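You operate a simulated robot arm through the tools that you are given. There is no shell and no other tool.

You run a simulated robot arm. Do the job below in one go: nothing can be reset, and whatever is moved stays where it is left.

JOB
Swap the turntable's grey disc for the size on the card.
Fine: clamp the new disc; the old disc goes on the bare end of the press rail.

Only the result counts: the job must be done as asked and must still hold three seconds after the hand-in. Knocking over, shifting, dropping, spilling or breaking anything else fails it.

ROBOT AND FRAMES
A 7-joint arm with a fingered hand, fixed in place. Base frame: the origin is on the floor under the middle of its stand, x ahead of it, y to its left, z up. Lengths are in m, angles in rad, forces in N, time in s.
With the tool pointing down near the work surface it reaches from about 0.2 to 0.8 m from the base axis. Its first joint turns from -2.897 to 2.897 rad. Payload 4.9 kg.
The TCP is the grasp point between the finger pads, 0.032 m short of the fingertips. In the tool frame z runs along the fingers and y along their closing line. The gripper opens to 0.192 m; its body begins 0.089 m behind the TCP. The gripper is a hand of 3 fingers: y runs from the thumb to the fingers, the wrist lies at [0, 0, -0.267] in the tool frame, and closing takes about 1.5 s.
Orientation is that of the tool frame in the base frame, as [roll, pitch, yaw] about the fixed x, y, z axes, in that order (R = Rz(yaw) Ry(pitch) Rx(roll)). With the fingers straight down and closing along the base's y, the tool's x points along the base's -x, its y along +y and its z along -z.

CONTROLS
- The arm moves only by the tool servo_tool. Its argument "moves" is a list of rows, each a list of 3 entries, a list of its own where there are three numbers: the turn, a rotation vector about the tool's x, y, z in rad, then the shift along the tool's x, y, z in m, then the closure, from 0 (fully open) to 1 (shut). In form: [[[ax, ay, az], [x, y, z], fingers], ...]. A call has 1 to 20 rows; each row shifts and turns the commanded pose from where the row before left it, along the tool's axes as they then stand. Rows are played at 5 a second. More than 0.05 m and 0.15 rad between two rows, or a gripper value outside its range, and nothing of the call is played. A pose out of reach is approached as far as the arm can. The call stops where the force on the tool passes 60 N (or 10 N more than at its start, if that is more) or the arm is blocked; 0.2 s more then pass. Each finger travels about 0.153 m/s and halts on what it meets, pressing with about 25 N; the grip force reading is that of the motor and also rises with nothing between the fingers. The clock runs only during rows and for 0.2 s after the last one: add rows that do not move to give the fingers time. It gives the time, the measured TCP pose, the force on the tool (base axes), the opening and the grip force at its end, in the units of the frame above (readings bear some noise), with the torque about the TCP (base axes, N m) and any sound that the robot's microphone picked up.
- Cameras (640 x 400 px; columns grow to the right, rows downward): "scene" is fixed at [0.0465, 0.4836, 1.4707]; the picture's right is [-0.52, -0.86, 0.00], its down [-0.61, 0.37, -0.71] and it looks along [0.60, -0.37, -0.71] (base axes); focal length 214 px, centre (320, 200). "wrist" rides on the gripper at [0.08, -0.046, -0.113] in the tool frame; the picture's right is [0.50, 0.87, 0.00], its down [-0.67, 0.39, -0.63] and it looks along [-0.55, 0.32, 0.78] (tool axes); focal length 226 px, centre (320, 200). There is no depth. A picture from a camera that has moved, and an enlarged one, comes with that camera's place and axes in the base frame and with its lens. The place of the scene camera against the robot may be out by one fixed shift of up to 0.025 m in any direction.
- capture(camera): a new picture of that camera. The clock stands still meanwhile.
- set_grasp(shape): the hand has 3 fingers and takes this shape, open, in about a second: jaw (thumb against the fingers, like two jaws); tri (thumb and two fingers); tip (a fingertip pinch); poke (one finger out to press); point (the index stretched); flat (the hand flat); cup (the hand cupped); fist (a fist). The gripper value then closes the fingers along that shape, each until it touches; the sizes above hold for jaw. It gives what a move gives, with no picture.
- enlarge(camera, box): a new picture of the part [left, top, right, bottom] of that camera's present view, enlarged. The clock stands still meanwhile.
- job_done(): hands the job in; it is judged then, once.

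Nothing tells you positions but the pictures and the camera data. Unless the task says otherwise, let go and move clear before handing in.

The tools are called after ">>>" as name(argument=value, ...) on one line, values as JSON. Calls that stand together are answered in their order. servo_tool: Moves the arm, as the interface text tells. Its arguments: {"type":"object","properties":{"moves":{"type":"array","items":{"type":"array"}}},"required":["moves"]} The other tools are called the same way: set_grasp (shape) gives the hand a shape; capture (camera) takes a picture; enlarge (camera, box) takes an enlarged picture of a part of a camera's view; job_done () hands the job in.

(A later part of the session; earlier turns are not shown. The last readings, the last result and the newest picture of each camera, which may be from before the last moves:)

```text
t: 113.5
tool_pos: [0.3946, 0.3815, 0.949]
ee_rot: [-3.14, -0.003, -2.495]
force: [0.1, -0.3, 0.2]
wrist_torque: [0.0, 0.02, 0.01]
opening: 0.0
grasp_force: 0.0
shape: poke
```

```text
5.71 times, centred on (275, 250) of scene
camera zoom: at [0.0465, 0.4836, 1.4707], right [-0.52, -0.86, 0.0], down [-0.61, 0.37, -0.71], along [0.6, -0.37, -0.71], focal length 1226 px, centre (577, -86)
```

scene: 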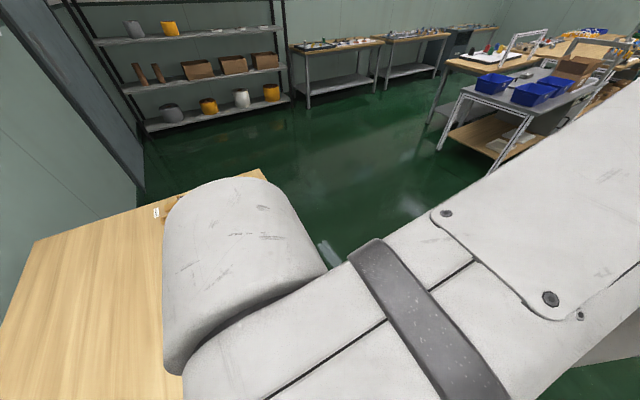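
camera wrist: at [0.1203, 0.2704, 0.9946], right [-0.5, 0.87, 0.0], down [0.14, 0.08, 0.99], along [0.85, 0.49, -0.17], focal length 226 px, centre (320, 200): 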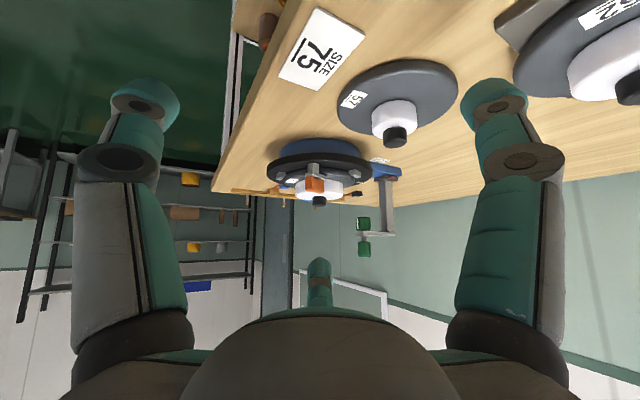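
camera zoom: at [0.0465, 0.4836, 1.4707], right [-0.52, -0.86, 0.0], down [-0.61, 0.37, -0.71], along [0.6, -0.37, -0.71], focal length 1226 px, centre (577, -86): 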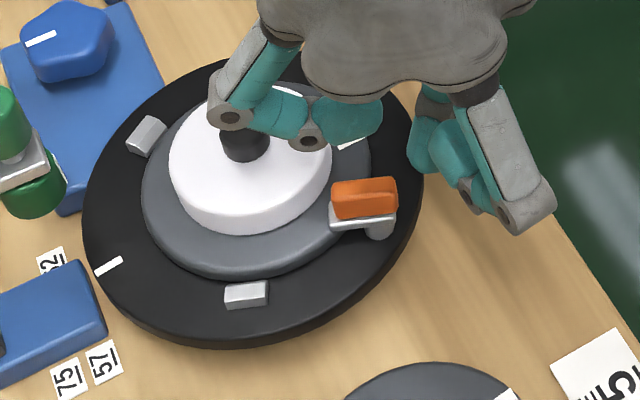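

>>> servo_tool(moves=[[[0, 0, 0], [0, 0.003, 0], 0], [[0, 0, 0], [0, 0.003, 0], 0], [[0, 0, 0], [0, 0.003, 0], 0], [[0, 0, 0], [0, 0.003, 0], 0], [[0, 0, 0], [0, 0.002, 0], 0], [[0, 0, 0], [0, 0, 0], 0]])

>>> enlarge(camera="wrist", box=[240, 90, 400, 250])

>>> enlarge(camera="scene", box=[225, 215, 325, 285])

```text
t: 114.9
tool_pos: [0.3851, 0.393, 0.9475]
ee_rot: [-3.14, -0.002, -2.497]
force: [0.2, -0.6, -0.7]
wrist_torque: [-0.01, -0.02, 0.02]
opening: 0.0
grasp_force: 0.1
shape: poke
```

```text
2.50 times, centred on (320, 170) of wrist
camera zoom: at [0.3492, 0.3085, 1.0609], right [-0.92, 0.39, 0.0], down [0.3, 0.71, 0.63], along [0.25, 0.58, -0.78], focal length 565 px, centre (320, 275)
```

zoom: 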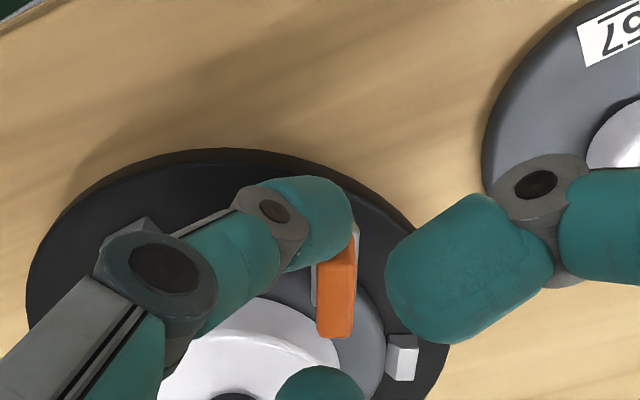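

```text
5.71 times, centred on (275, 250) of scene
camera zoom: at [0.0465, 0.4836, 1.4707], right [-0.52, -0.86, 0.0], down [-0.61, 0.37, -0.71], along [0.6, -0.37, -0.71], focal length 1226 px, centre (577, -86)
```

zoom: 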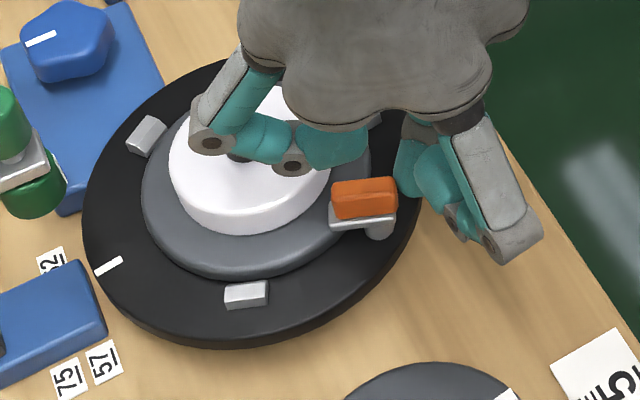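

>>> servo_tool(moves=[[[0, 0, 0], [0, 0.003, 0], 0], [[0, 0, 0], [0, 0.003, 0], 0], [[0, 0, 0], [0, 0, 0], 0]])

>>> enlarge(camera="wrist", box=[240, 90, 400, 250])

>>> enlarge(camera="scene", box=[225, 215, 325, 285])

```text
t: 115.7
tool_pos: [0.382, 0.3976, 0.9484]
ee_rot: [3.141, -0.002, -2.496]
force: [-0.2, -0.4, 0.4]
wrist_torque: [-0.02, 0.03, -0.03]
opening: 0.0
grasp_force: 0.0
shape: poke
```

```text
2.50 times, centred on (320, 170) of wrist
camera zoom: at [0.3454, 0.3134, 1.0611], right [-0.92, 0.39, 0.0], down [0.3, 0.71, 0.63], along [0.25, 0.58, -0.78], focal length 565 px, centre (320, 275)
```

zoom: 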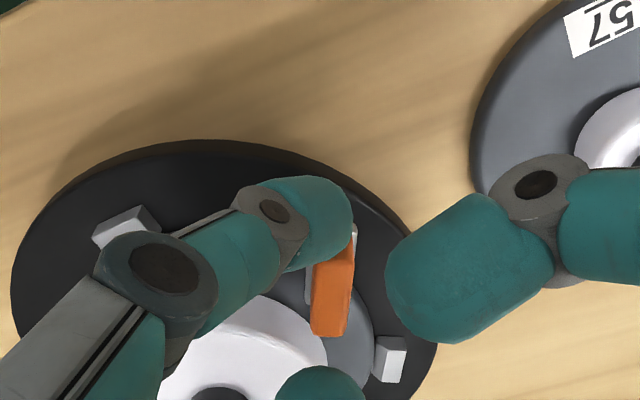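

```text
5.71 times, centred on (275, 250) of scene
camera zoom: at [0.0465, 0.4836, 1.4707], right [-0.52, -0.86, 0.0], down [-0.61, 0.37, -0.71], along [0.6, -0.37, -0.71], focal length 1226 px, centre (577, -86)
```

zoom: 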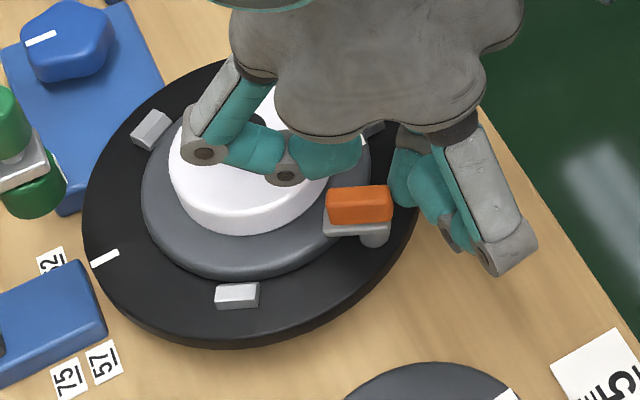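

>>> servo_tool(moves=[[[0, 0, 0], [0, 0.0025, 0], 0], [[0, 0, 0], [0, 0.0025, 0], 0], [[0, 0, 0], [0, 0, 0], 0]])

>>> enlarge(camera="scene", box=[225, 215, 325, 285])

>>> enlarge(camera="wrist", box=[240, 90, 400, 250])

```text
t: 116.5
tool_pos: [0.3779, 0.402, 0.949]
ee_rot: [-3.14, -0.003, -2.497]
force: [0.1, -1.0, 0.1]
wrist_torque: [-0.01, 0.01, -0.01]
opening: 0.0001
grasp_force: 0.1
shape: poke
```

```text
5.71 times, centred on (275, 250) of scene
camera zoom: at [0.0465, 0.4836, 1.4707], right [-0.52, -0.86, 0.0], down [-0.61, 0.37, -0.71], along [0.6, -0.37, -0.71], focal length 1226 px, centre (577, -86)
```

zoom: 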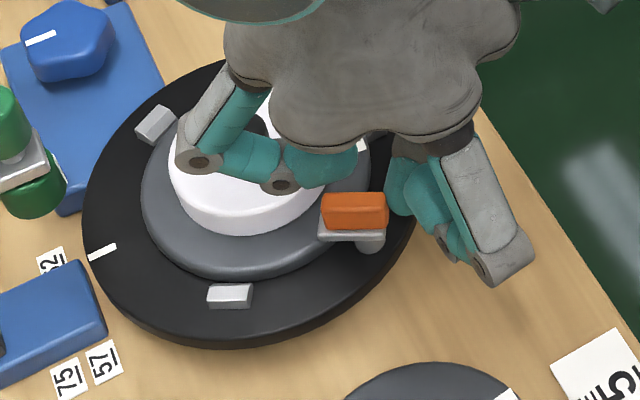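

```text
2.50 times, centred on (320, 170) of wrist
camera zoom: at [0.3422, 0.317, 1.0609], right [-0.92, 0.39, 0.0], down [0.3, 0.71, 0.63], along [0.25, 0.58, -0.78], focal length 565 px, centre (320, 275)
```

zoom: 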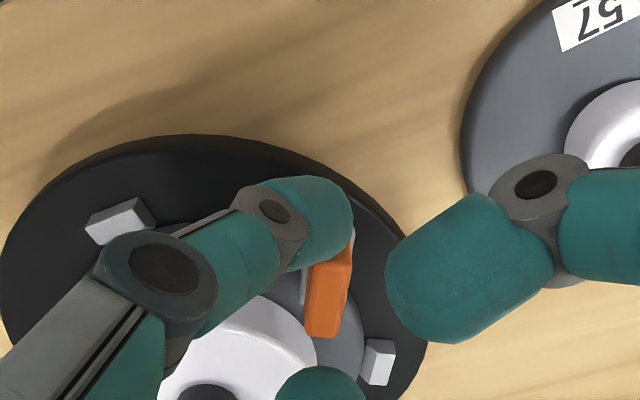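

The turntable mark and lugs are back where they were originally. Now I'll finish closing the clamp by pushing only the inner tip of the block sideways, using the thumb's flank from outside.

>>> servo_tool(moves=[[[0, 0, 0], [0, -0.005, 0], 0], [[0, 0, 0], [0, -0.005, -0.02], 0], [[0, 0, 0], [0, 0, -0.04], 0], [[0, 0, 0], [0, 0, -0.04], 0], [[0, 0, 0.1302], [0, 0, 0], 0], [[0, 0, 0.1302], [0, 0, 0], 0], [[0, 0, 0.1302], [0, 0, 0], 0], [[0, 0, 0.1302], [0, 0, 0], 0], [[0, 0, 0.1302], [0, 0, 0], 0], [[0, 0, 0.1302], [0, 0, 0], 0], [[0, 0, 0.1302], [0, 0, 0], 0], [[0, 0, 0.1302], [0, 0, 0], 0], [[0, 0, 0.1302], [0, 0, 0], 0], [[0, 0, 0.1302], [0, 0, 0], 0], [[0, 0, 0.1302], [0, 0, 0], 0], [[0, 0, 0.1302], [0, 0, 0], 0], [[0, 0, 0.1302], [0, 0, 0], 0], [[0, 0, 0], [0, 0, 0], 0]])

>>> enlarge(camera="scene", box=[225, 215, 305, 285])

>>> enlarge(camera="wrist", box=[240, 90, 400, 250])

```text
t: 120.3
tool_pos: [0.3851, 0.3942, 1.0478]
ee_rot: [-3.14, 0.002, 2.093]
force: [0.5, -1.0, 0.1]
wrist_torque: [0.02, -0.02, 0.01]
opening: 0.0
grasp_force: 0.0
shape: poke
```

```text
5.71 times, centred on (265, 250) of scene
camera zoom: at [0.0465, 0.4836, 1.4707], right [-0.52, -0.86, 0.0], down [-0.61, 0.37, -0.71], along [0.6, -0.37, -0.71], focal length 1226 px, centre (634, -86)
```

zoom: 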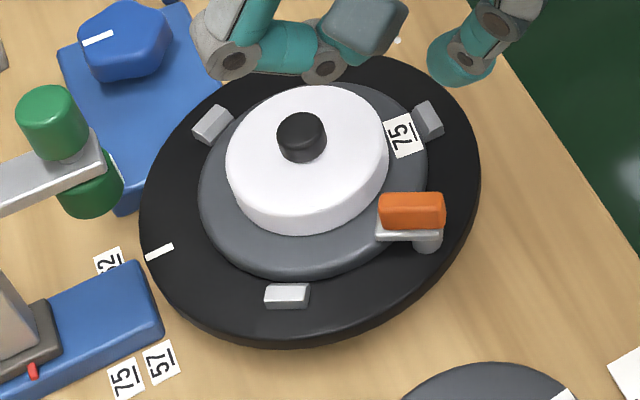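

```text
2.50 times, centred on (320, 170) of wrist
camera zoom: at [0.3056, 0.4403, 1.1608], right [0.5, 0.87, 0.0], down [0.67, -0.39, 0.63], along [0.55, -0.32, -0.78], focal length 565 px, centre (320, 275)
```

zoom: 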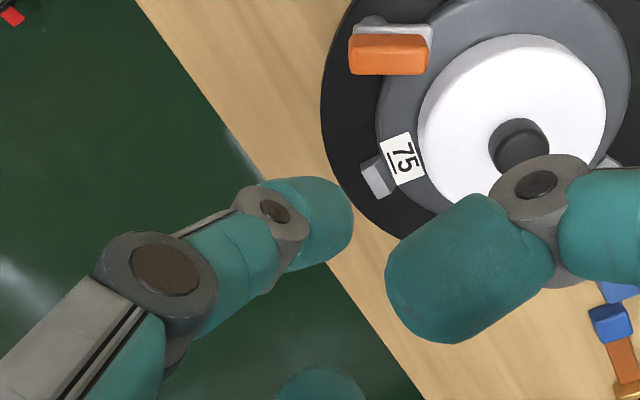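

>>> servo_tool(moves=[[[0, 0, 0], [0.03, 0.0139, 0], 0], [[0, 0, 0], [0.0295, 0.0139, 0], 0], [[0, 0, 0], [0, 0, 0.035], 0], [[0, 0, 0], [0, 0, 0.03], 0], [[0, 0, 0], [0, 0, 0], 0]])

>>> enlarge(camera="wrist", box=[240, 90, 400, 250])

>>> enlarge(camera="scene", box=[215, 205, 305, 285])

```text
t: 121.5
tool_pos: [0.3814, 0.458, 0.9815]
ee_rot: [-3.138, 0.001, 2.094]
force: [0.6, -0.3, 0.1]
wrist_torque: [-0.01, -0.01, -0.01]
opening: 0.0
grasp_force: 0.1
shape: poke
```

```text
2.50 times, centred on (320, 170) of wrist
camera zoom: at [0.3004, 0.5045, 1.0939], right [0.5, 0.87, 0.0], down [0.67, -0.39, 0.63], along [0.55, -0.32, -0.78], focal length 565 px, centre (320, 275)
```

zoom: 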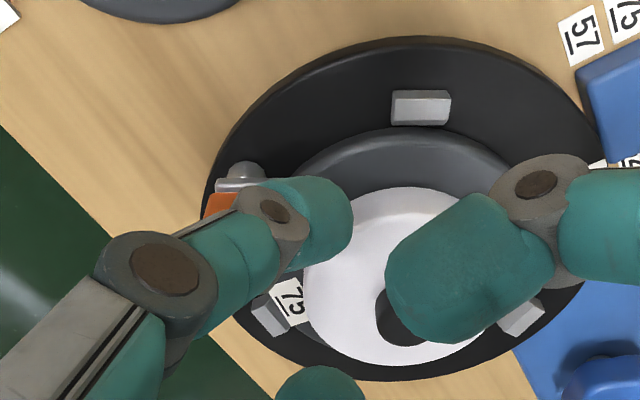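

```text
5.00 times, centred on (260, 245) of scene
camera zoom: at [0.0465, 0.4836, 1.4707], right [-0.52, -0.86, 0.0], down [-0.61, 0.37, -0.71], along [0.6, -0.37, -0.71], focal length 1072 px, centre (620, -25)
```

zoom: 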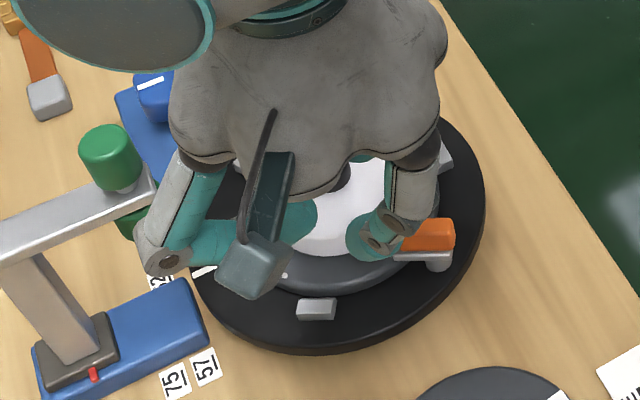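

>>> servo_tool(moves=[[[0, 0, 0], [0, 0, 0.016], 0], [[0, 0, 0], [0, 0, 0.0165], 0], [[0, 0, 0], [0, 0, 0], 0]])

>>> enlarge(camera="wrist", box=[240, 90, 400, 250])

>>> enlarge(camera="scene", box=[225, 215, 305, 285])

```text
t: 122.3
tool_pos: [0.3788, 0.4572, 0.9495]
ee_rot: [3.142, 0.002, 2.095]
force: [-0.7, 0.3, 0.4]
wrist_torque: [0.04, -0.01, 0.01]
opening: 0.0003
grasp_force: 0.1
shape: poke
```

```text
2.50 times, centred on (320, 170) of wrist
camera zoom: at [0.2997, 0.5047, 1.0619], right [0.5, 0.87, 0.0], down [0.67, -0.39, 0.63], along [0.55, -0.32, -0.78], focal length 565 px, centre (320, 275)
```

zoom: 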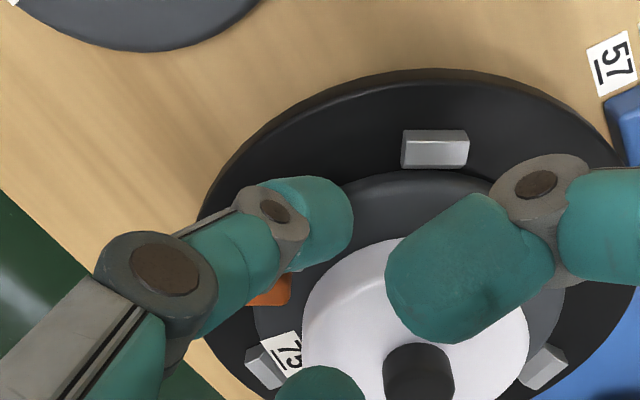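

```text
5.71 times, centred on (265, 250) of scene
camera zoom: at [0.0465, 0.4836, 1.4707], right [-0.52, -0.86, 0.0], down [-0.61, 0.37, -0.71], along [0.6, -0.37, -0.71], focal length 1226 px, centre (634, -86)
```

zoom: 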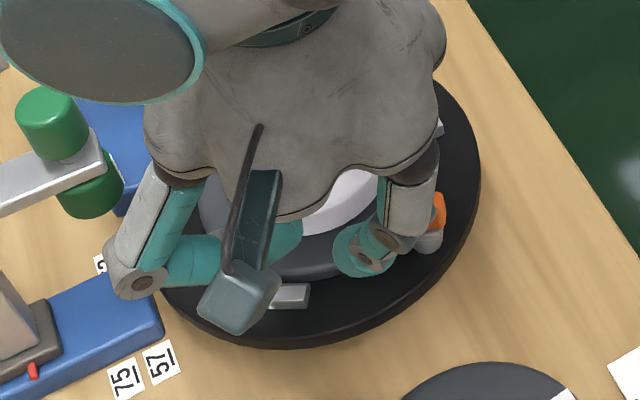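

>>> servo_tool(moves=[[[0, 0, 0], [-0.003, 0.001, 0], 0], [[0, 0, 0], [-0.003, 0.001, 0], 0], [[0, 0, 0], [-0.003, 0, 0], 0], [[0, 0, 0], [0, 0, 0], 0]])

>>> enlarge(camera="wrist", box=[240, 90, 400, 250])

>>> enlarge(camera="scene", box=[225, 215, 305, 285])

```text
t: 123.3
tool_pos: [0.3854, 0.4521, 0.9501]
ee_rot: [-3.14, 0.001, 2.096]
force: [-0.1, -0.7, 0.4]
wrist_torque: [0.03, -0.01, -0.03]
opening: 0.0
grasp_force: 0.0
shape: poke
```

```text
2.50 times, centred on (320, 170) of wrist
camera zoom: at [0.3053, 0.4981, 1.0629], right [0.5, 0.87, 0.0], down [0.67, -0.39, 0.63], along [0.55, -0.32, -0.78], focal length 565 px, centre (320, 275)
```

zoom: 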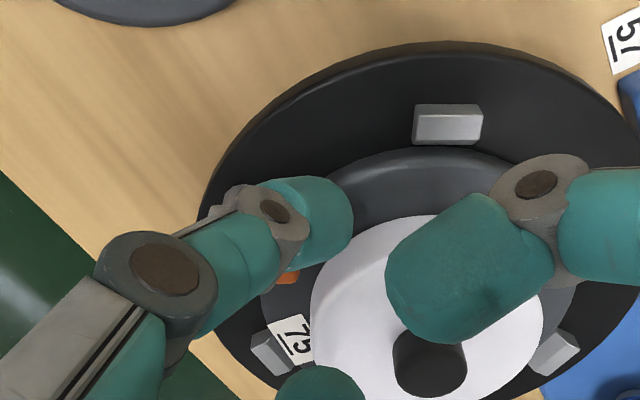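

```text
5.71 times, centred on (265, 250) of scene
camera zoom: at [0.0465, 0.4836, 1.4707], right [-0.52, -0.86, 0.0], down [-0.61, 0.37, -0.71], along [0.6, -0.37, -0.71], focal length 1226 px, centre (634, -86)
```

zoom: 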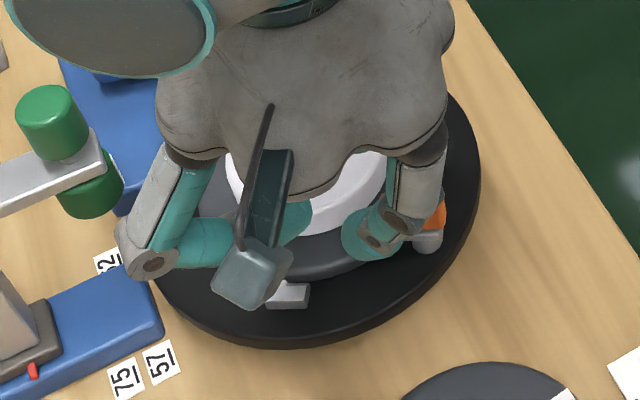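

>>> servo_tool(moves=[[[0, 0, 0], [-0.003, 0, 0], 0], [[0, 0, 0], [0, 0, 0], 0]])

>>> enlarge(camera="scene", box=[245, 235, 305, 280])

>>> servo_tool(moves=[[[0, 0, 0], [-0.003, 0, 0], 0], [[0, 0, 0], [0, 0, 0], 0]])

>>> enlarge(camera="scene", box=[245, 235, 305, 280])

>>> enlarge(camera="wrist", box=[240, 90, 400, 250])

```text
t: 123.9
tool_pos: [0.3848, 0.45, 0.9501]
ee_rot: [-3.14, 0.0, 2.095]
force: [-0.8, 1.0, -0.4]
wrist_torque: [-0.04, 0.05, 0.04]
opening: 0.0
grasp_force: 0.0
shape: poke
```

```text
8.89 times, centred on (275, 258) of scene
camera zoom: at [0.0465, 0.4836, 1.4707], right [-0.52, -0.86, 0.0], down [-0.61, 0.37, -0.71], along [0.6, -0.37, -0.71], focal length 1906 px, centre (720, -311)
```

zoom: 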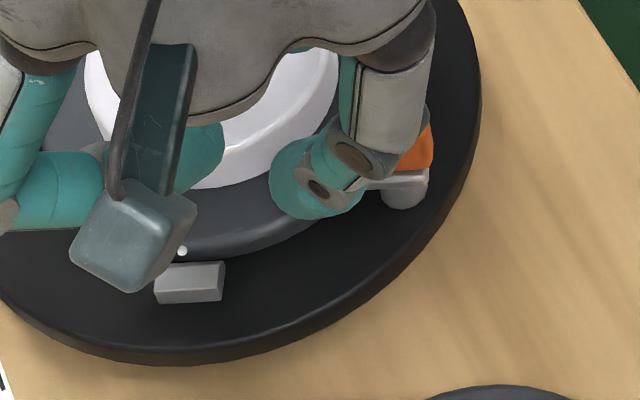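

```text
t: 124.5
tool_pos: [0.3873, 0.4478, 0.9512]
ee_rot: [-3.14, 0.002, 2.093]
force: [0.3, 0.1, 0.4]
wrist_torque: [0.04, 0.01, 0.01]
opening: 0.0
grasp_force: 0.1
shape: poke
```

```text
8.89 times, centred on (275, 258) of scene
camera zoom: at [0.0465, 0.4836, 1.4707], right [-0.52, -0.86, 0.0], down [-0.61, 0.37, -0.71], along [0.6, -0.37, -0.71], focal length 1906 px, centre (720, -311)
```

zoom: 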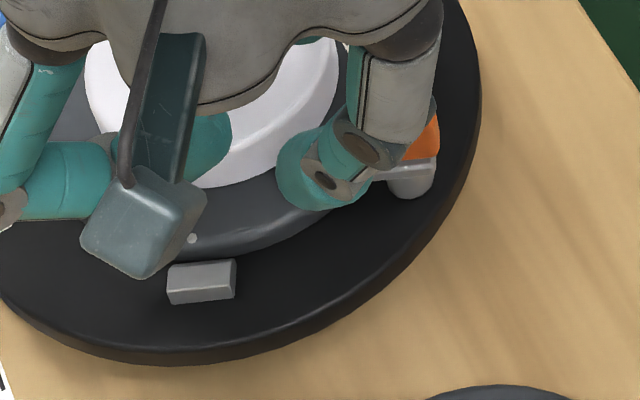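

```text
2.50 times, centred on (320, 170) of wrist
camera zoom: at [0.3089, 0.4927, 1.0631], right [0.5, 0.87, 0.0], down [0.67, -0.39, 0.63], along [0.55, -0.32, -0.78], focal length 565 px, centre (320, 275)
```

zoom: 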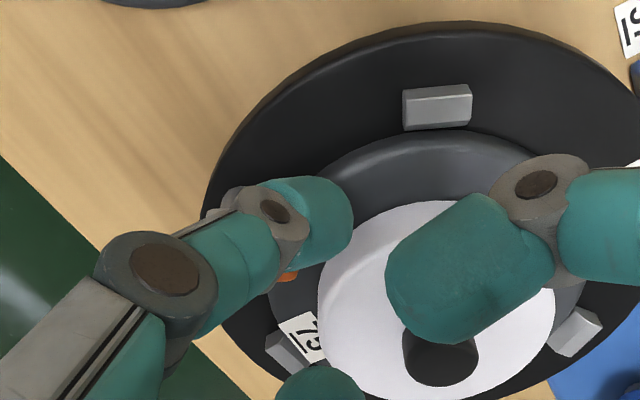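

The sideways push just turns the freely rotating table instead of the clamp. A better way is to close the hand around the block with the tool axis at the block's original centre and the fingers straddling its inner end. The grip will then set both the clamp and the table angle. I'll back out first.

>>> servo_tool(moves=[[[0, 0, 0], [0.005, 0, 0], 0], [[0, 0, 0], [0.004, 0, -0.015], 0], [[0, 0, 0], [0, 0, -0.04], 0], [[0, 0, 0], [0, 0, -0.04], 0], [[0, 0, 0], [-0.03, -0.012, 0], 0], [[0, 0, 0], [0, 0, 0], 0]])

>>> set_grasp(shape="jaw")

>>> servo_tool(moves=[[[0, 0, 0], [0, 0, 0], 0.3], [[0, 0, 0], [0, 0, 0], 0.5], [[0, 0, 0], [0, 0, 0], 0.65], [[0, 0, 0], [0, 0, 0], 0.7], [[0, 0, 0], [0, 0, 0], 0.7], [[0, 0, 0], [0, 0, 0], 0.7]])

>>> enlarge(camera="wrist", box=[240, 70, 400, 230])

>>> enlarge(camera="scene", box=[225, 215, 305, 285])

```text
t: 125.9
tool_pos: [0.3879, 0.4232, 1.0449]
ee_rot: [-3.14, 0.002, 2.094]
force: [-1.0, -0.7, -0.5]
wrist_torque: [-0.03, -0.01, 0.0]
opening: 0.0
grasp_force: 0.0
shape: poke
```

```text
t: 126.8
tool_pos: [0.3883, 0.4232, 1.0445]
ee_rot: [-3.141, 0.002, 2.096]
force: [0.0, 0.2, -0.3]
wrist_torque: [0.0, 0.0, 0.03]
opening: 0.1918
grasp_force: 0.1
shape: jaw
```

```text
t: 128.2
tool_pos: [0.3877, 0.423, 1.0462]
ee_rot: [-3.139, 0.002, 2.095]
force: [0.0, 0.8, -0.3]
wrist_torque: [0.01, 0.01, 0.02]
opening: 0.0579
grasp_force: 0.0
shape: jaw
```

```text
2.50 times, centred on (320, 150) of wrist
camera zoom: at [0.3085, 0.4692, 1.1583], right [0.5, 0.87, 0.0], down [0.67, -0.39, 0.63], along [0.55, -0.32, -0.78], focal length 565 px, centre (320, 325)
```

zoom: 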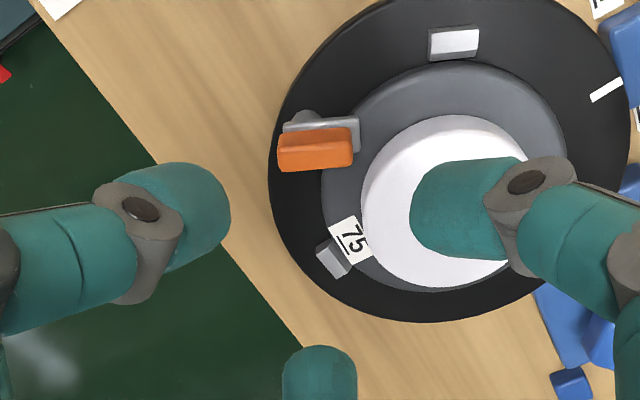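

```text
5.71 times, centred on (265, 250) of scene
camera zoom: at [0.0465, 0.4836, 1.4707], right [-0.52, -0.86, 0.0], down [-0.61, 0.37, -0.71], along [0.6, -0.37, -0.71], focal length 1226 px, centre (634, -86)
```

zoom: 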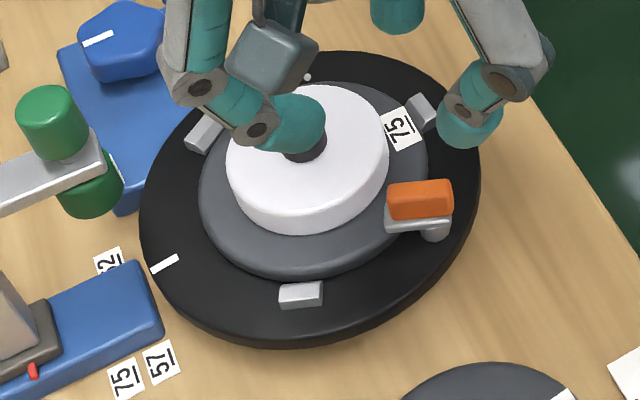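

>>> servo_tool(moves=[[[0, 0, 0], [0.0016, 0, 0.03], 0.7], [[0, 0, 0], [0, 0, 0.03], 0.7], [[0, 0, 0], [0, 0, 0.02], 0.7], [[0, 0, 0], [0, 0, 0], 0.7]])

>>> enlarge(camera="wrist", box=[240, 90, 400, 250])

>>> enlarge(camera="scene", box=[225, 215, 305, 285])

```text
t: 129.2
tool_pos: [0.3879, 0.4232, 0.9667]
ee_rot: [-3.14, 0.001, 2.094]
force: [-0.1, 0.0, -0.5]
wrist_torque: [0.0, -0.03, 0.04]
opening: 0.058
grasp_force: 0.0
shape: jaw
```

```text
2.50 times, centred on (320, 170) of wrist
camera zoom: at [0.3077, 0.4694, 1.0777], right [0.5, 0.87, 0.0], down [0.67, -0.39, 0.63], along [0.55, -0.32, -0.78], focal length 565 px, centre (320, 275)
```

zoom: 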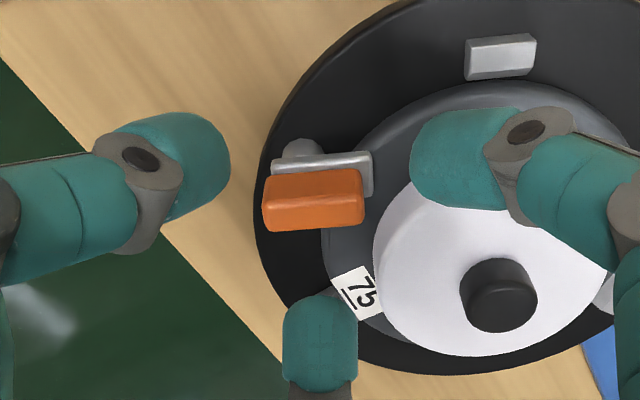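

```text
5.71 times, centred on (265, 250) of scene
camera zoom: at [0.0465, 0.4836, 1.4707], right [-0.52, -0.86, 0.0], down [-0.61, 0.37, -0.71], along [0.6, -0.37, -0.71], focal length 1226 px, centre (634, -86)
```

zoom: 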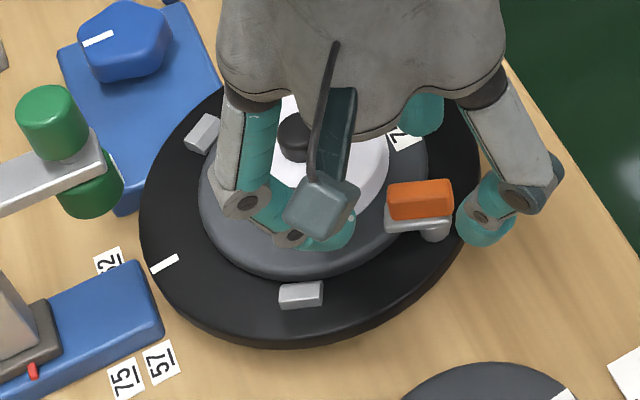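

>>> servo_tool(moves=[[[0, 0, 0], [0.001, 0.0006, 0.009], 0.7], [[0, 0, 0], [0, 0, 0.009], 0.7], [[0, 0, 0], [0, 0, 0], 0.74], [[0, 0, 0], [0, 0, 0], 0.77], [[0, 0, 0], [0, 0, 0], 0.8], [[0, 0, 0], [0, 0, 0], 0.8]])

>>> enlarge(camera="wrist", box=[240, 90, 400, 250])

>>> enlarge(camera="scene", box=[225, 215, 305, 285])

```text
t: 130.6
tool_pos: [0.3875, 0.4243, 0.948]
ee_rot: [-3.14, 0.001, 2.092]
force: [0.1, 0.2, -0.3]
wrist_torque: [0.03, 0.0, 0.0]
opening: 0.0387
grasp_force: 0.1
shape: jaw
```

```text
2.50 times, centred on (320, 170) of wrist
camera zoom: at [0.3077, 0.4704, 1.0605], right [0.5, 0.87, 0.0], down [0.67, -0.39, 0.63], along [0.55, -0.32, -0.78], focal length 565 px, centre (320, 275)
```

zoom: 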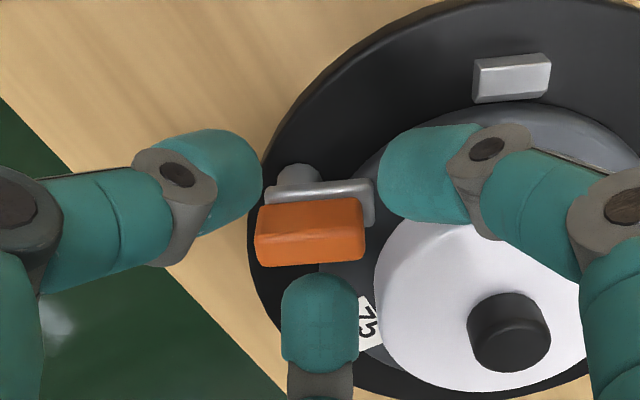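

```text
5.71 times, centred on (265, 250) of scene
camera zoom: at [0.0465, 0.4836, 1.4707], right [-0.52, -0.86, 0.0], down [-0.61, 0.37, -0.71], along [0.6, -0.37, -0.71], focal length 1226 px, centre (634, -86)
```

zoom: 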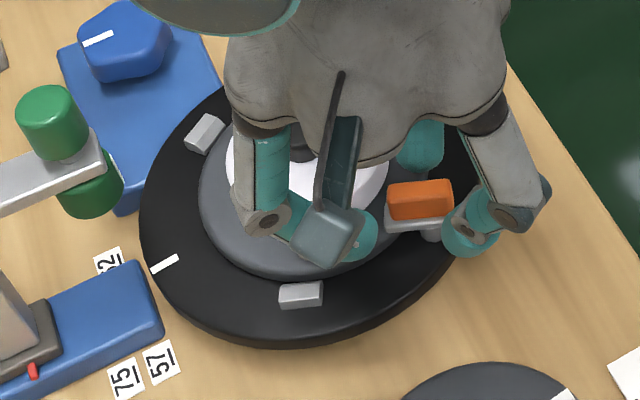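

>>> servo_tool(moves=[[[0, 0, 0], [0, 0, 0], 0.82], [[0, 0, 0], [0, 0, 0], 0.84], [[0, 0, 0], [0, 0, 0], 0.84], [[0, 0, 0], [0, 0, 0], 0.84]])

>>> enlarge(camera="wrist", box=[240, 90, 400, 250])

>>> servo_tool(moves=[[[0, 0, 0], [0, 0, 0], 0.86], [[0, 0, 0], [0, 0, 0], 0.87], [[0, 0, 0], [0, 0, 0], 0.87], [[0, 0, 0], [0, 0, 0], 0.87]])

>>> enlarge(camera="wrist", box=[240, 90, 400, 250])

>>> enlarge(camera="scene", box=[225, 215, 305, 285])

```text
t: 131.6
tool_pos: [0.3882, 0.4247, 0.9474]
ee_rot: [-3.14, 0.001, 2.096]
force: [0.5, 0.3, -0.9]
wrist_torque: [-0.02, -0.01, 0.01]
opening: 0.0311
grasp_force: 0.1
shape: jaw
```

```text
2.50 times, centred on (320, 170) of wrist
camera zoom: at [0.3077, 0.4704, 1.0605], right [0.5, 0.87, 0.0], down [0.67, -0.39, 0.63], along [0.55, -0.32, -0.78], focal length 565 px, centre (320, 275)
```

zoom: 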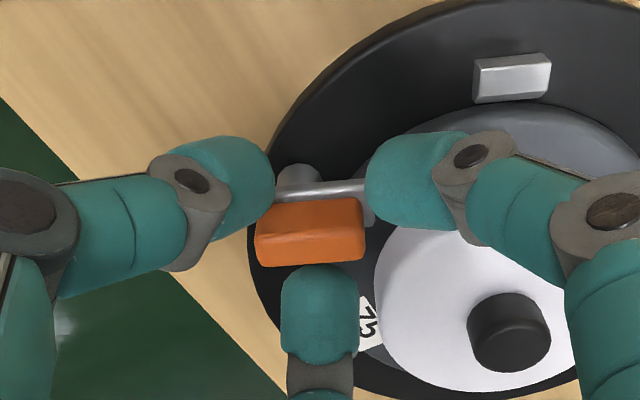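

```text
t: 132.6
tool_pos: [0.3873, 0.425, 0.9481]
ee_rot: [-3.14, 0.001, 2.094]
force: [0.0, -0.1, 0.1]
wrist_torque: [0.01, -0.04, -0.02]
opening: 0.0252
grasp_force: 0.1
shape: jaw
```

```text
2.50 times, centred on (320, 170) of wrist
camera zoom: at [0.3077, 0.4704, 1.0605], right [0.5, 0.87, 0.0], down [0.67, -0.39, 0.63], along [0.55, -0.32, -0.78], focal length 565 px, centre (320, 275)
```

zoom: 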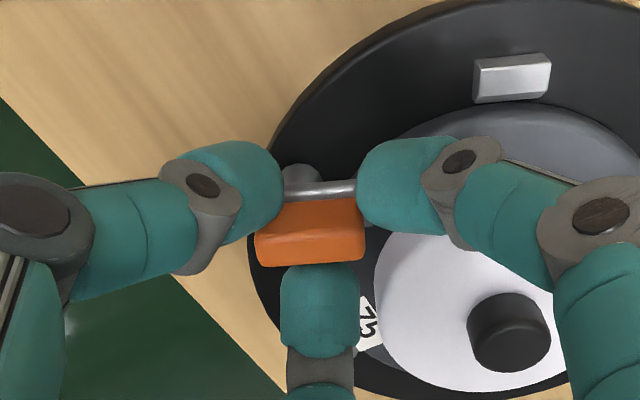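

```text
5.71 times, centred on (265, 250) of scene
camera zoom: at [0.0465, 0.4836, 1.4707], right [-0.52, -0.86, 0.0], down [-0.61, 0.37, -0.71], along [0.6, -0.37, -0.71], focal length 1226 px, centre (634, -86)
```

zoom: 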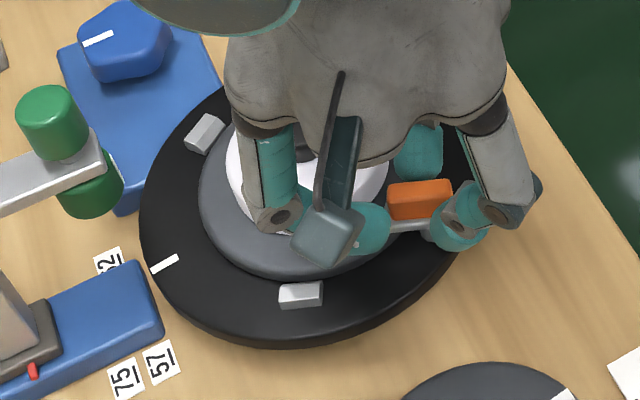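

>>> servo_tool(moves=[[[0, 0, 0], [0, 0, 0], 0.89], [[0, 0, 0], [0, 0, 0], 0.9], [[0, 0, 0], [0, 0, 0], 0.9], [[0, 0, 0], [0, 0, 0], 0.9]])

>>> enlarge(camera="wrist", box=[240, 90, 400, 250])

>>> enlarge(camera="scene", box=[225, 215, 305, 285])

```text
t: 133.6
tool_pos: [0.3864, 0.4233, 0.9484]
ee_rot: [-3.14, 0.001, 2.096]
force: [-0.4, 0.5, 0.4]
wrist_torque: [0.0, 0.0, -0.01]
opening: 0.0195
grasp_force: 0.0
shape: jaw
```

```text
2.50 times, centred on (320, 170) of wrist
camera zoom: at [0.3077, 0.4704, 1.0605], right [0.5, 0.87, 0.0], down [0.67, -0.39, 0.63], along [0.55, -0.32, -0.78], focal length 565 px, centre (320, 275)
```

zoom: 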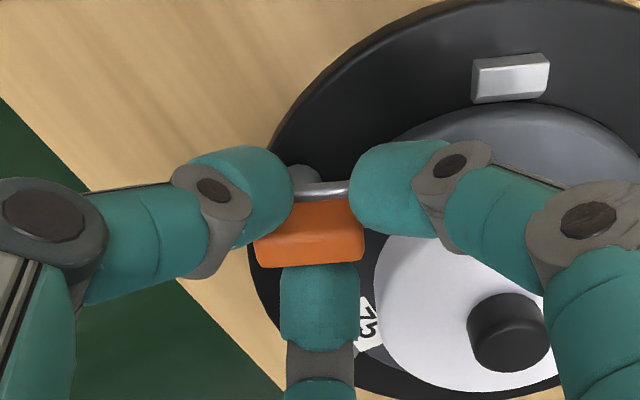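

```text
5.71 times, centred on (265, 250) of scene
camera zoom: at [0.0465, 0.4836, 1.4707], right [-0.52, -0.86, 0.0], down [-0.61, 0.37, -0.71], along [0.6, -0.37, -0.71], focal length 1226 px, centre (634, -86)
```

zoom: 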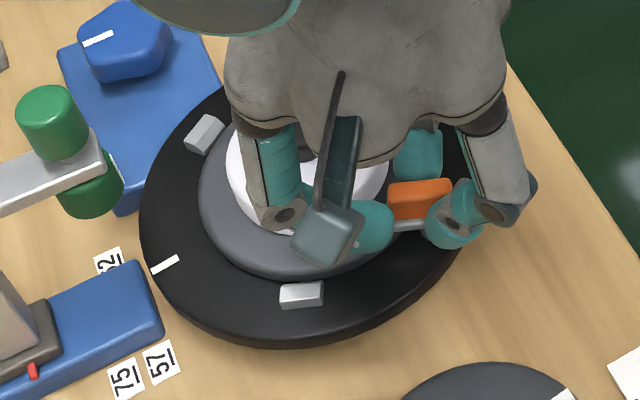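

The hand can't capture the block well in this position. I'll open, lift away and re-measure the block, then push only at its very tip, where the leverage favours turning the clamp rather than the table.

>>> servo_tool(moves=[[[0, 0, 0], [0, 0, 0], 0.85], [[0, 0, 0], [0, 0, 0], 0.75], [[0, 0, 0], [0, 0, 0], 0.65], [[0, 0, 0], [0, 0, -0.02], 0.65], [[0, 0, 0], [0, 0, -0.04], 0.65], [[0, 0, 0], [0, 0, -0.04], 0.5], [[0, 0, 0], [0, -0.04, -0.02], 0.2], [[0, 0, 0], [0, -0.04, 0], 0], [[0, 0, -0.1], [0, -0.02, 0], 0], [[0, 0, 0], [0, 0, 0], 0]])

>>> capture(camera="wrist")

>>> enlarge(camera="scene", box=[225, 215, 305, 285])

```text
t: 135.8
tool_pos: [0.3006, 0.3749, 1.0679]
ee_rot: [3.141, 0.002, 2.195]
force: [-0.1, -0.2, -0.1]
wrist_torque: [0.05, 0.02, 0.01]
opening: 0.1918
grasp_force: 0.0
shape: jaw
```

```text
taken
camera wrist: at [0.2174, 0.414, 1.1805], right [0.41, 0.91, 0.0], down [0.71, -0.32, 0.63], along [0.58, -0.26, -0.78], focal length 226 px, centre (320, 200)
```

wrist: 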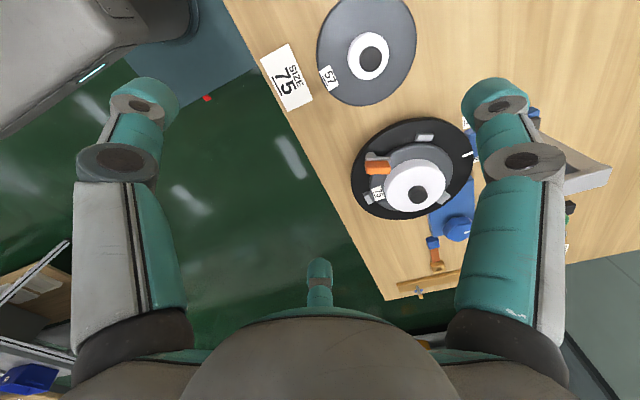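

```text
5.71 times, centred on (265, 250) of scene
camera zoom: at [0.0465, 0.4836, 1.4707], right [-0.52, -0.86, 0.0], down [-0.61, 0.37, -0.71], along [0.6, -0.37, -0.71], focal length 1226 px, centre (634, -86)
```

zoom: 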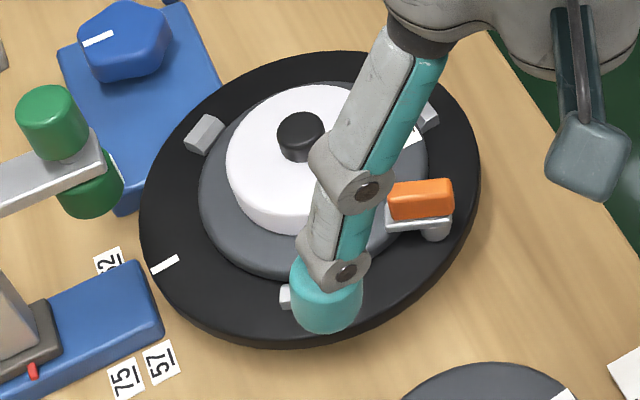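

>>> enlarge(camera="wrist", box=[340, 110, 480, 225])

>>> enlarge(camera="wrist", box=[345, 140, 415, 185])

```text
3.48 times, centred on (410, 168) of wrist
camera zoom: at [0.2174, 0.414, 1.1805], right [0.41, 0.91, 0.0], down [0.71, -0.32, 0.63], along [0.58, -0.26, -0.78], focal length 786 px, centre (7, 313)
```

zoom: 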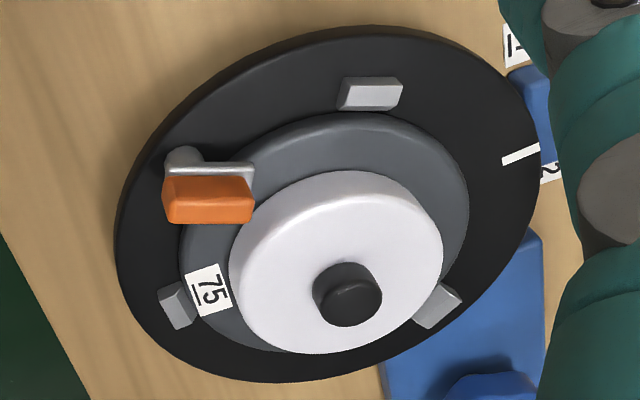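

```text
8.89 times, centred on (380, 162) of wrist
camera zoom: at [0.2174, 0.414, 1.1805], right [0.41, 0.91, 0.0], down [0.71, -0.32, 0.63], along [0.58, -0.26, -0.78], focal length 2009 px, centre (-213, 533)
```

zoom: 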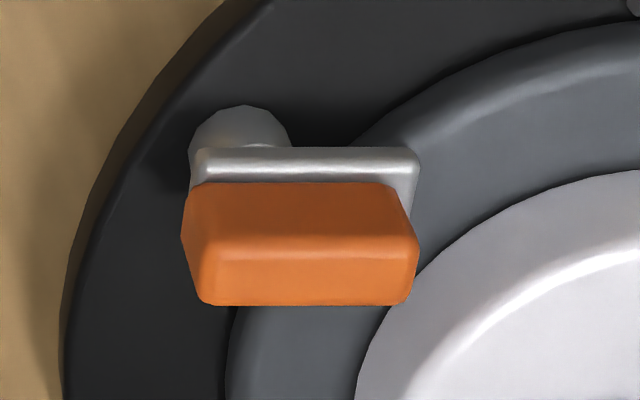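

>>> set_grasp(shape="poke")

>>> servo_tool(moves=[[[0, 0, 0.1298], [0, 0, 0], 0], [[0, 0, 0.1298], [0, 0, 0], 0], [[0, 0, 0.1298], [0, 0, 0], 0], [[0, 0, 0.1298], [0, 0, 0], 0], [[0, 0, 0.1298], [0, 0, 0], 0], [[0, 0, 0.1298], [0, 0, 0], 0], [[0, 0, 0.1298], [0, 0, 0], 0], [[0, 0, 0.1298], [0, 0, 0], 0], [[0, 0, 0], [0.0314, 0.0139, 0], 0], [[0, 0, 0], [0.0314, 0.0139, 0], 0], [[0, 0, 0], [0.0314, 0.0139, 0], 0], [[0, 0, 0], [0, 0, 0.03], 0], [[0, 0, 0], [0, 0, 0.03], 0], [[0, 0, 0], [0, 0, 0], 0]])

>>> enlarge(camera="wrist", box=[240, 90, 400, 250])

>>> enlarge(camera="scene", box=[195, 195, 305, 285])

```text
t: 136.7
tool_pos: [0.301, 0.3761, 1.0691]
ee_rot: [-3.14, -0.002, 2.194]
force: [0.4, -0.4, -0.1]
wrist_torque: [0.01, 0.02, 0.04]
opening: 0.0
grasp_force: 0.0
shape: poke
```

```text
t: 139.7
tool_pos: [0.376, 0.4428, 1.0081]
ee_rot: [-3.14, 0.001, 1.158]
force: [-0.3, 0.2, 0.3]
wrist_torque: [-0.01, 0.03, 0.0]
opening: 0.0001
grasp_force: 0.0
shape: poke
```

```text
2.50 times, centred on (320, 170) of wrist
camera zoom: at [0.3667, 0.5338, 1.121], right [0.99, 0.11, 0.0], down [0.08, -0.77, 0.63], along [0.07, -0.63, -0.77], focal length 565 px, centre (320, 275)
```

zoom: 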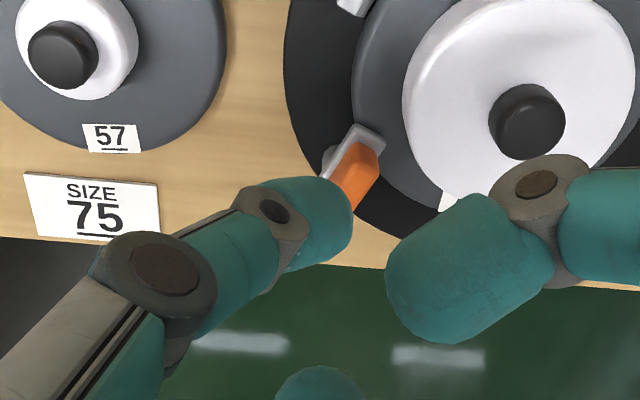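

```text
4.44 times, centred on (250, 240) of scene
camera zoom: at [0.0465, 0.4836, 1.4707], right [-0.52, -0.86, 0.0], down [-0.61, 0.37, -0.71], along [0.6, -0.37, -0.71], focal length 953 px, centre (631, 22)
```

zoom: 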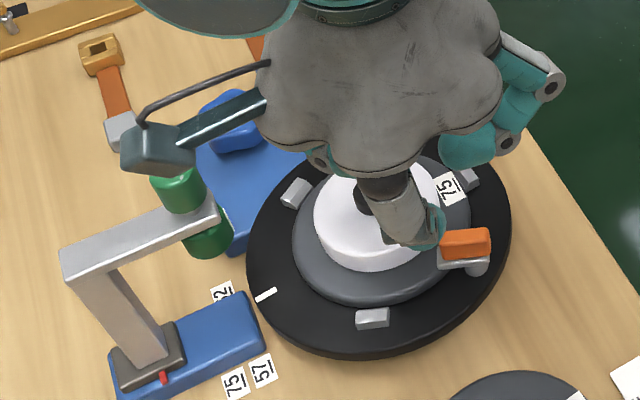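

>>> enlarge(camera="wrist", box=[310, 130, 360, 180])

```text
8.00 times, centred on (335, 155) of wrist
camera zoom: at [0.3667, 0.5338, 1.121], right [0.99, 0.11, 0.0], down [0.08, -0.77, 0.63], along [0.07, -0.63, -0.77], focal length 1808 px, centre (200, 560)
```

zoom: 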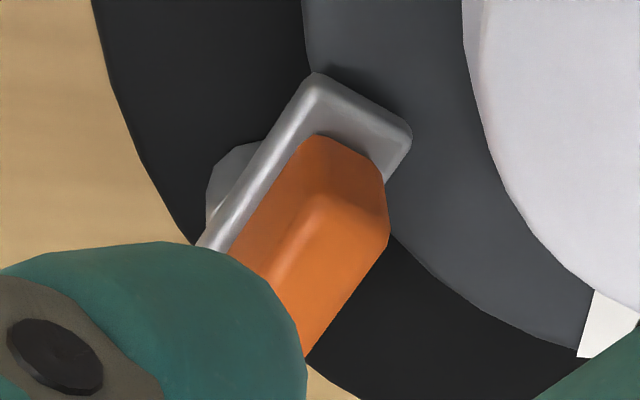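

>>> servo_tool(moves=[[[0, 0, 0], [0.001, -0.002, 0.02], 0], [[0, 0, 0], [0, 0, 0.02], 0], [[0, 0, 0], [0, 0, 0.018], 0], [[0, 0, 0], [0, 0, 0], 0]])

>>> enlarge(camera="wrist", box=[240, 90, 400, 250])

>>> enlarge(camera="scene", box=[225, 215, 305, 285])

```text
t: 140.7
tool_pos: [0.3747, 0.4462, 0.9498]
ee_rot: [3.14, 0.001, 1.153]
force: [0.5, -0.1, 0.6]
wrist_torque: [0.01, 0.0, 0.03]
opening: 0.0001
grasp_force: 0.0
shape: poke
```

```text
2.50 times, centred on (320, 170) of wrist
camera zoom: at [0.3658, 0.5372, 1.0615], right [0.99, 0.11, 0.0], down [0.08, -0.77, 0.63], along [0.07, -0.63, -0.77], focal length 565 px, centre (320, 275)
```

zoom: 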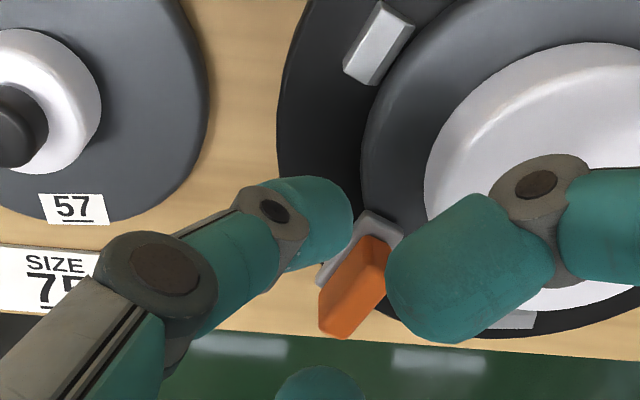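

```text
5.71 times, centred on (265, 250) of scene
camera zoom: at [0.0465, 0.4836, 1.4707], right [-0.52, -0.86, 0.0], down [-0.61, 0.37, -0.71], along [0.6, -0.37, -0.71], focal length 1226 px, centre (634, -86)
```

zoom: 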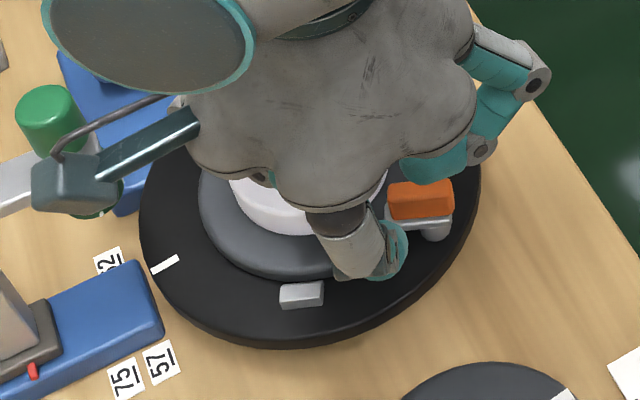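

>>> servo_tool(moves=[[[0, 0, 0], [0, 0.003, 0], 0], [[0, 0, 0], [0, 0.003, 0], 0], [[0, 0, 0], [0, 0.003, 0], 0], [[0, 0, 0], [0, 0, 0], 0]])

>>> enlarge(camera="wrist", box=[240, 90, 400, 250])

>>> enlarge(camera="scene", box=[225, 215, 305, 285])

```text
t: 141.7
tool_pos: [0.3835, 0.4426, 0.9504]
ee_rot: [3.141, 0.001, 1.155]
force: [-0.4, -0.8, 0.5]
wrist_torque: [-0.01, -0.03, -0.04]
opening: 0.0001
grasp_force: 0.1
shape: poke
```

```text
2.50 times, centred on (320, 170) of wrist
camera zoom: at [0.3746, 0.5335, 1.0623], right [0.99, 0.11, 0.0], down [0.08, -0.77, 0.63], along [0.07, -0.63, -0.77], focal length 565 px, centre (320, 275)
```

zoom: 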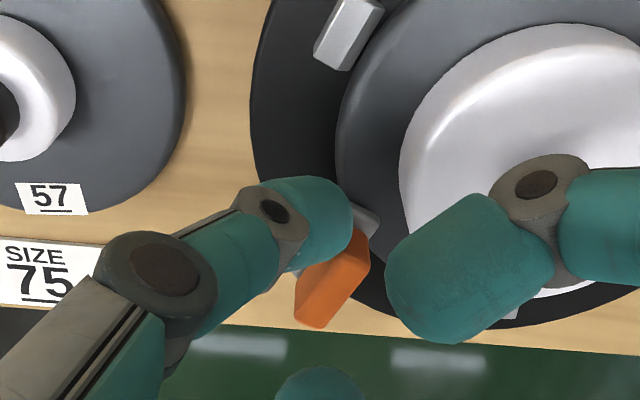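

```text
5.71 times, centred on (265, 250) of scene
camera zoom: at [0.0465, 0.4836, 1.4707], right [-0.52, -0.86, 0.0], down [-0.61, 0.37, -0.71], along [0.6, -0.37, -0.71], focal length 1226 px, centre (634, -86)
```

zoom: 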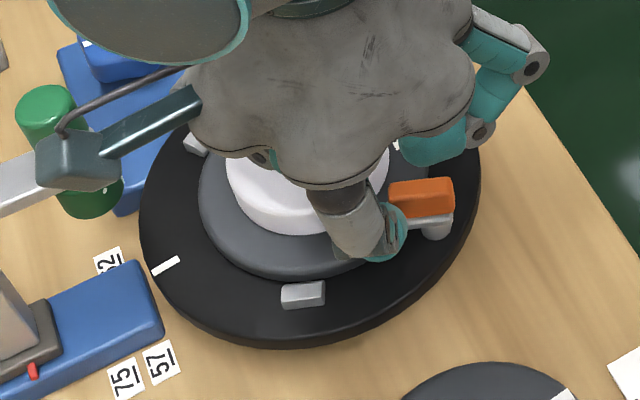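

>>> servo_tool(moves=[[[0, 0, 0.035], [0.0005, 0.0008, 0], 0], [[0, 0, 0.035], [0.0005, 0.0008, 0], 0], [[0, 0, 0.035], [0.0005, 0.0008, 0], 0], [[0, 0, 0.035], [0.0005, 0.0008, 0], 0], [[0, 0, 0.035], [0.0005, 0.0008, 0], 0], [[0, 0, 0.035], [0.0005, 0.0008, 0], 0], [[0, 0, 0], [0, 0, 0], 0]])

>>> enlarge(camera="wrist", box=[240, 90, 400, 250])

>>> enlarge(camera="scene", box=[225, 215, 305, 285])

```text
t: 143.3
tool_pos: [0.3899, 0.4422, 0.9497]
ee_rot: [3.142, 0.001, 0.943]
force: [-0.2, 0.4, -0.2]
wrist_torque: [0.02, -0.02, 0.01]
opening: 0.0
grasp_force: 0.1
shape: poke
```

```text
2.50 times, centred on (320, 170) of wrist
camera zoom: at [0.3988, 0.5346, 1.0622], right [0.99, -0.1, 0.0], down [-0.08, -0.77, 0.63], along [-0.07, -0.63, -0.77], focal length 565 px, centre (320, 275)
```

zoom: 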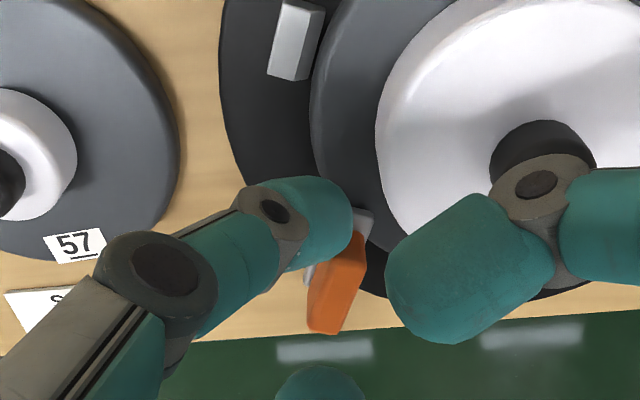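

```text
5.71 times, centred on (265, 250) of scene
camera zoom: at [0.0465, 0.4836, 1.4707], right [-0.52, -0.86, 0.0], down [-0.61, 0.37, -0.71], along [0.6, -0.37, -0.71], focal length 1226 px, centre (634, -86)
```

zoom: 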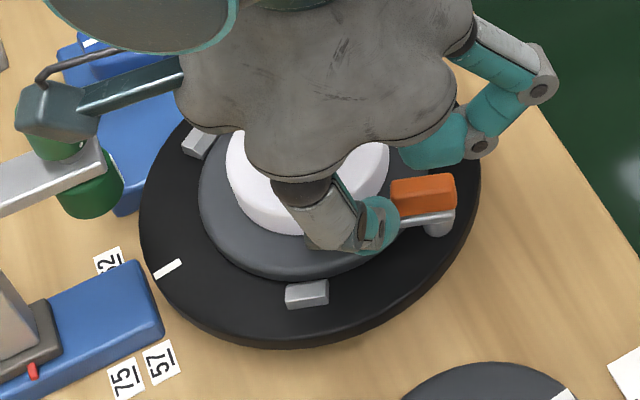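

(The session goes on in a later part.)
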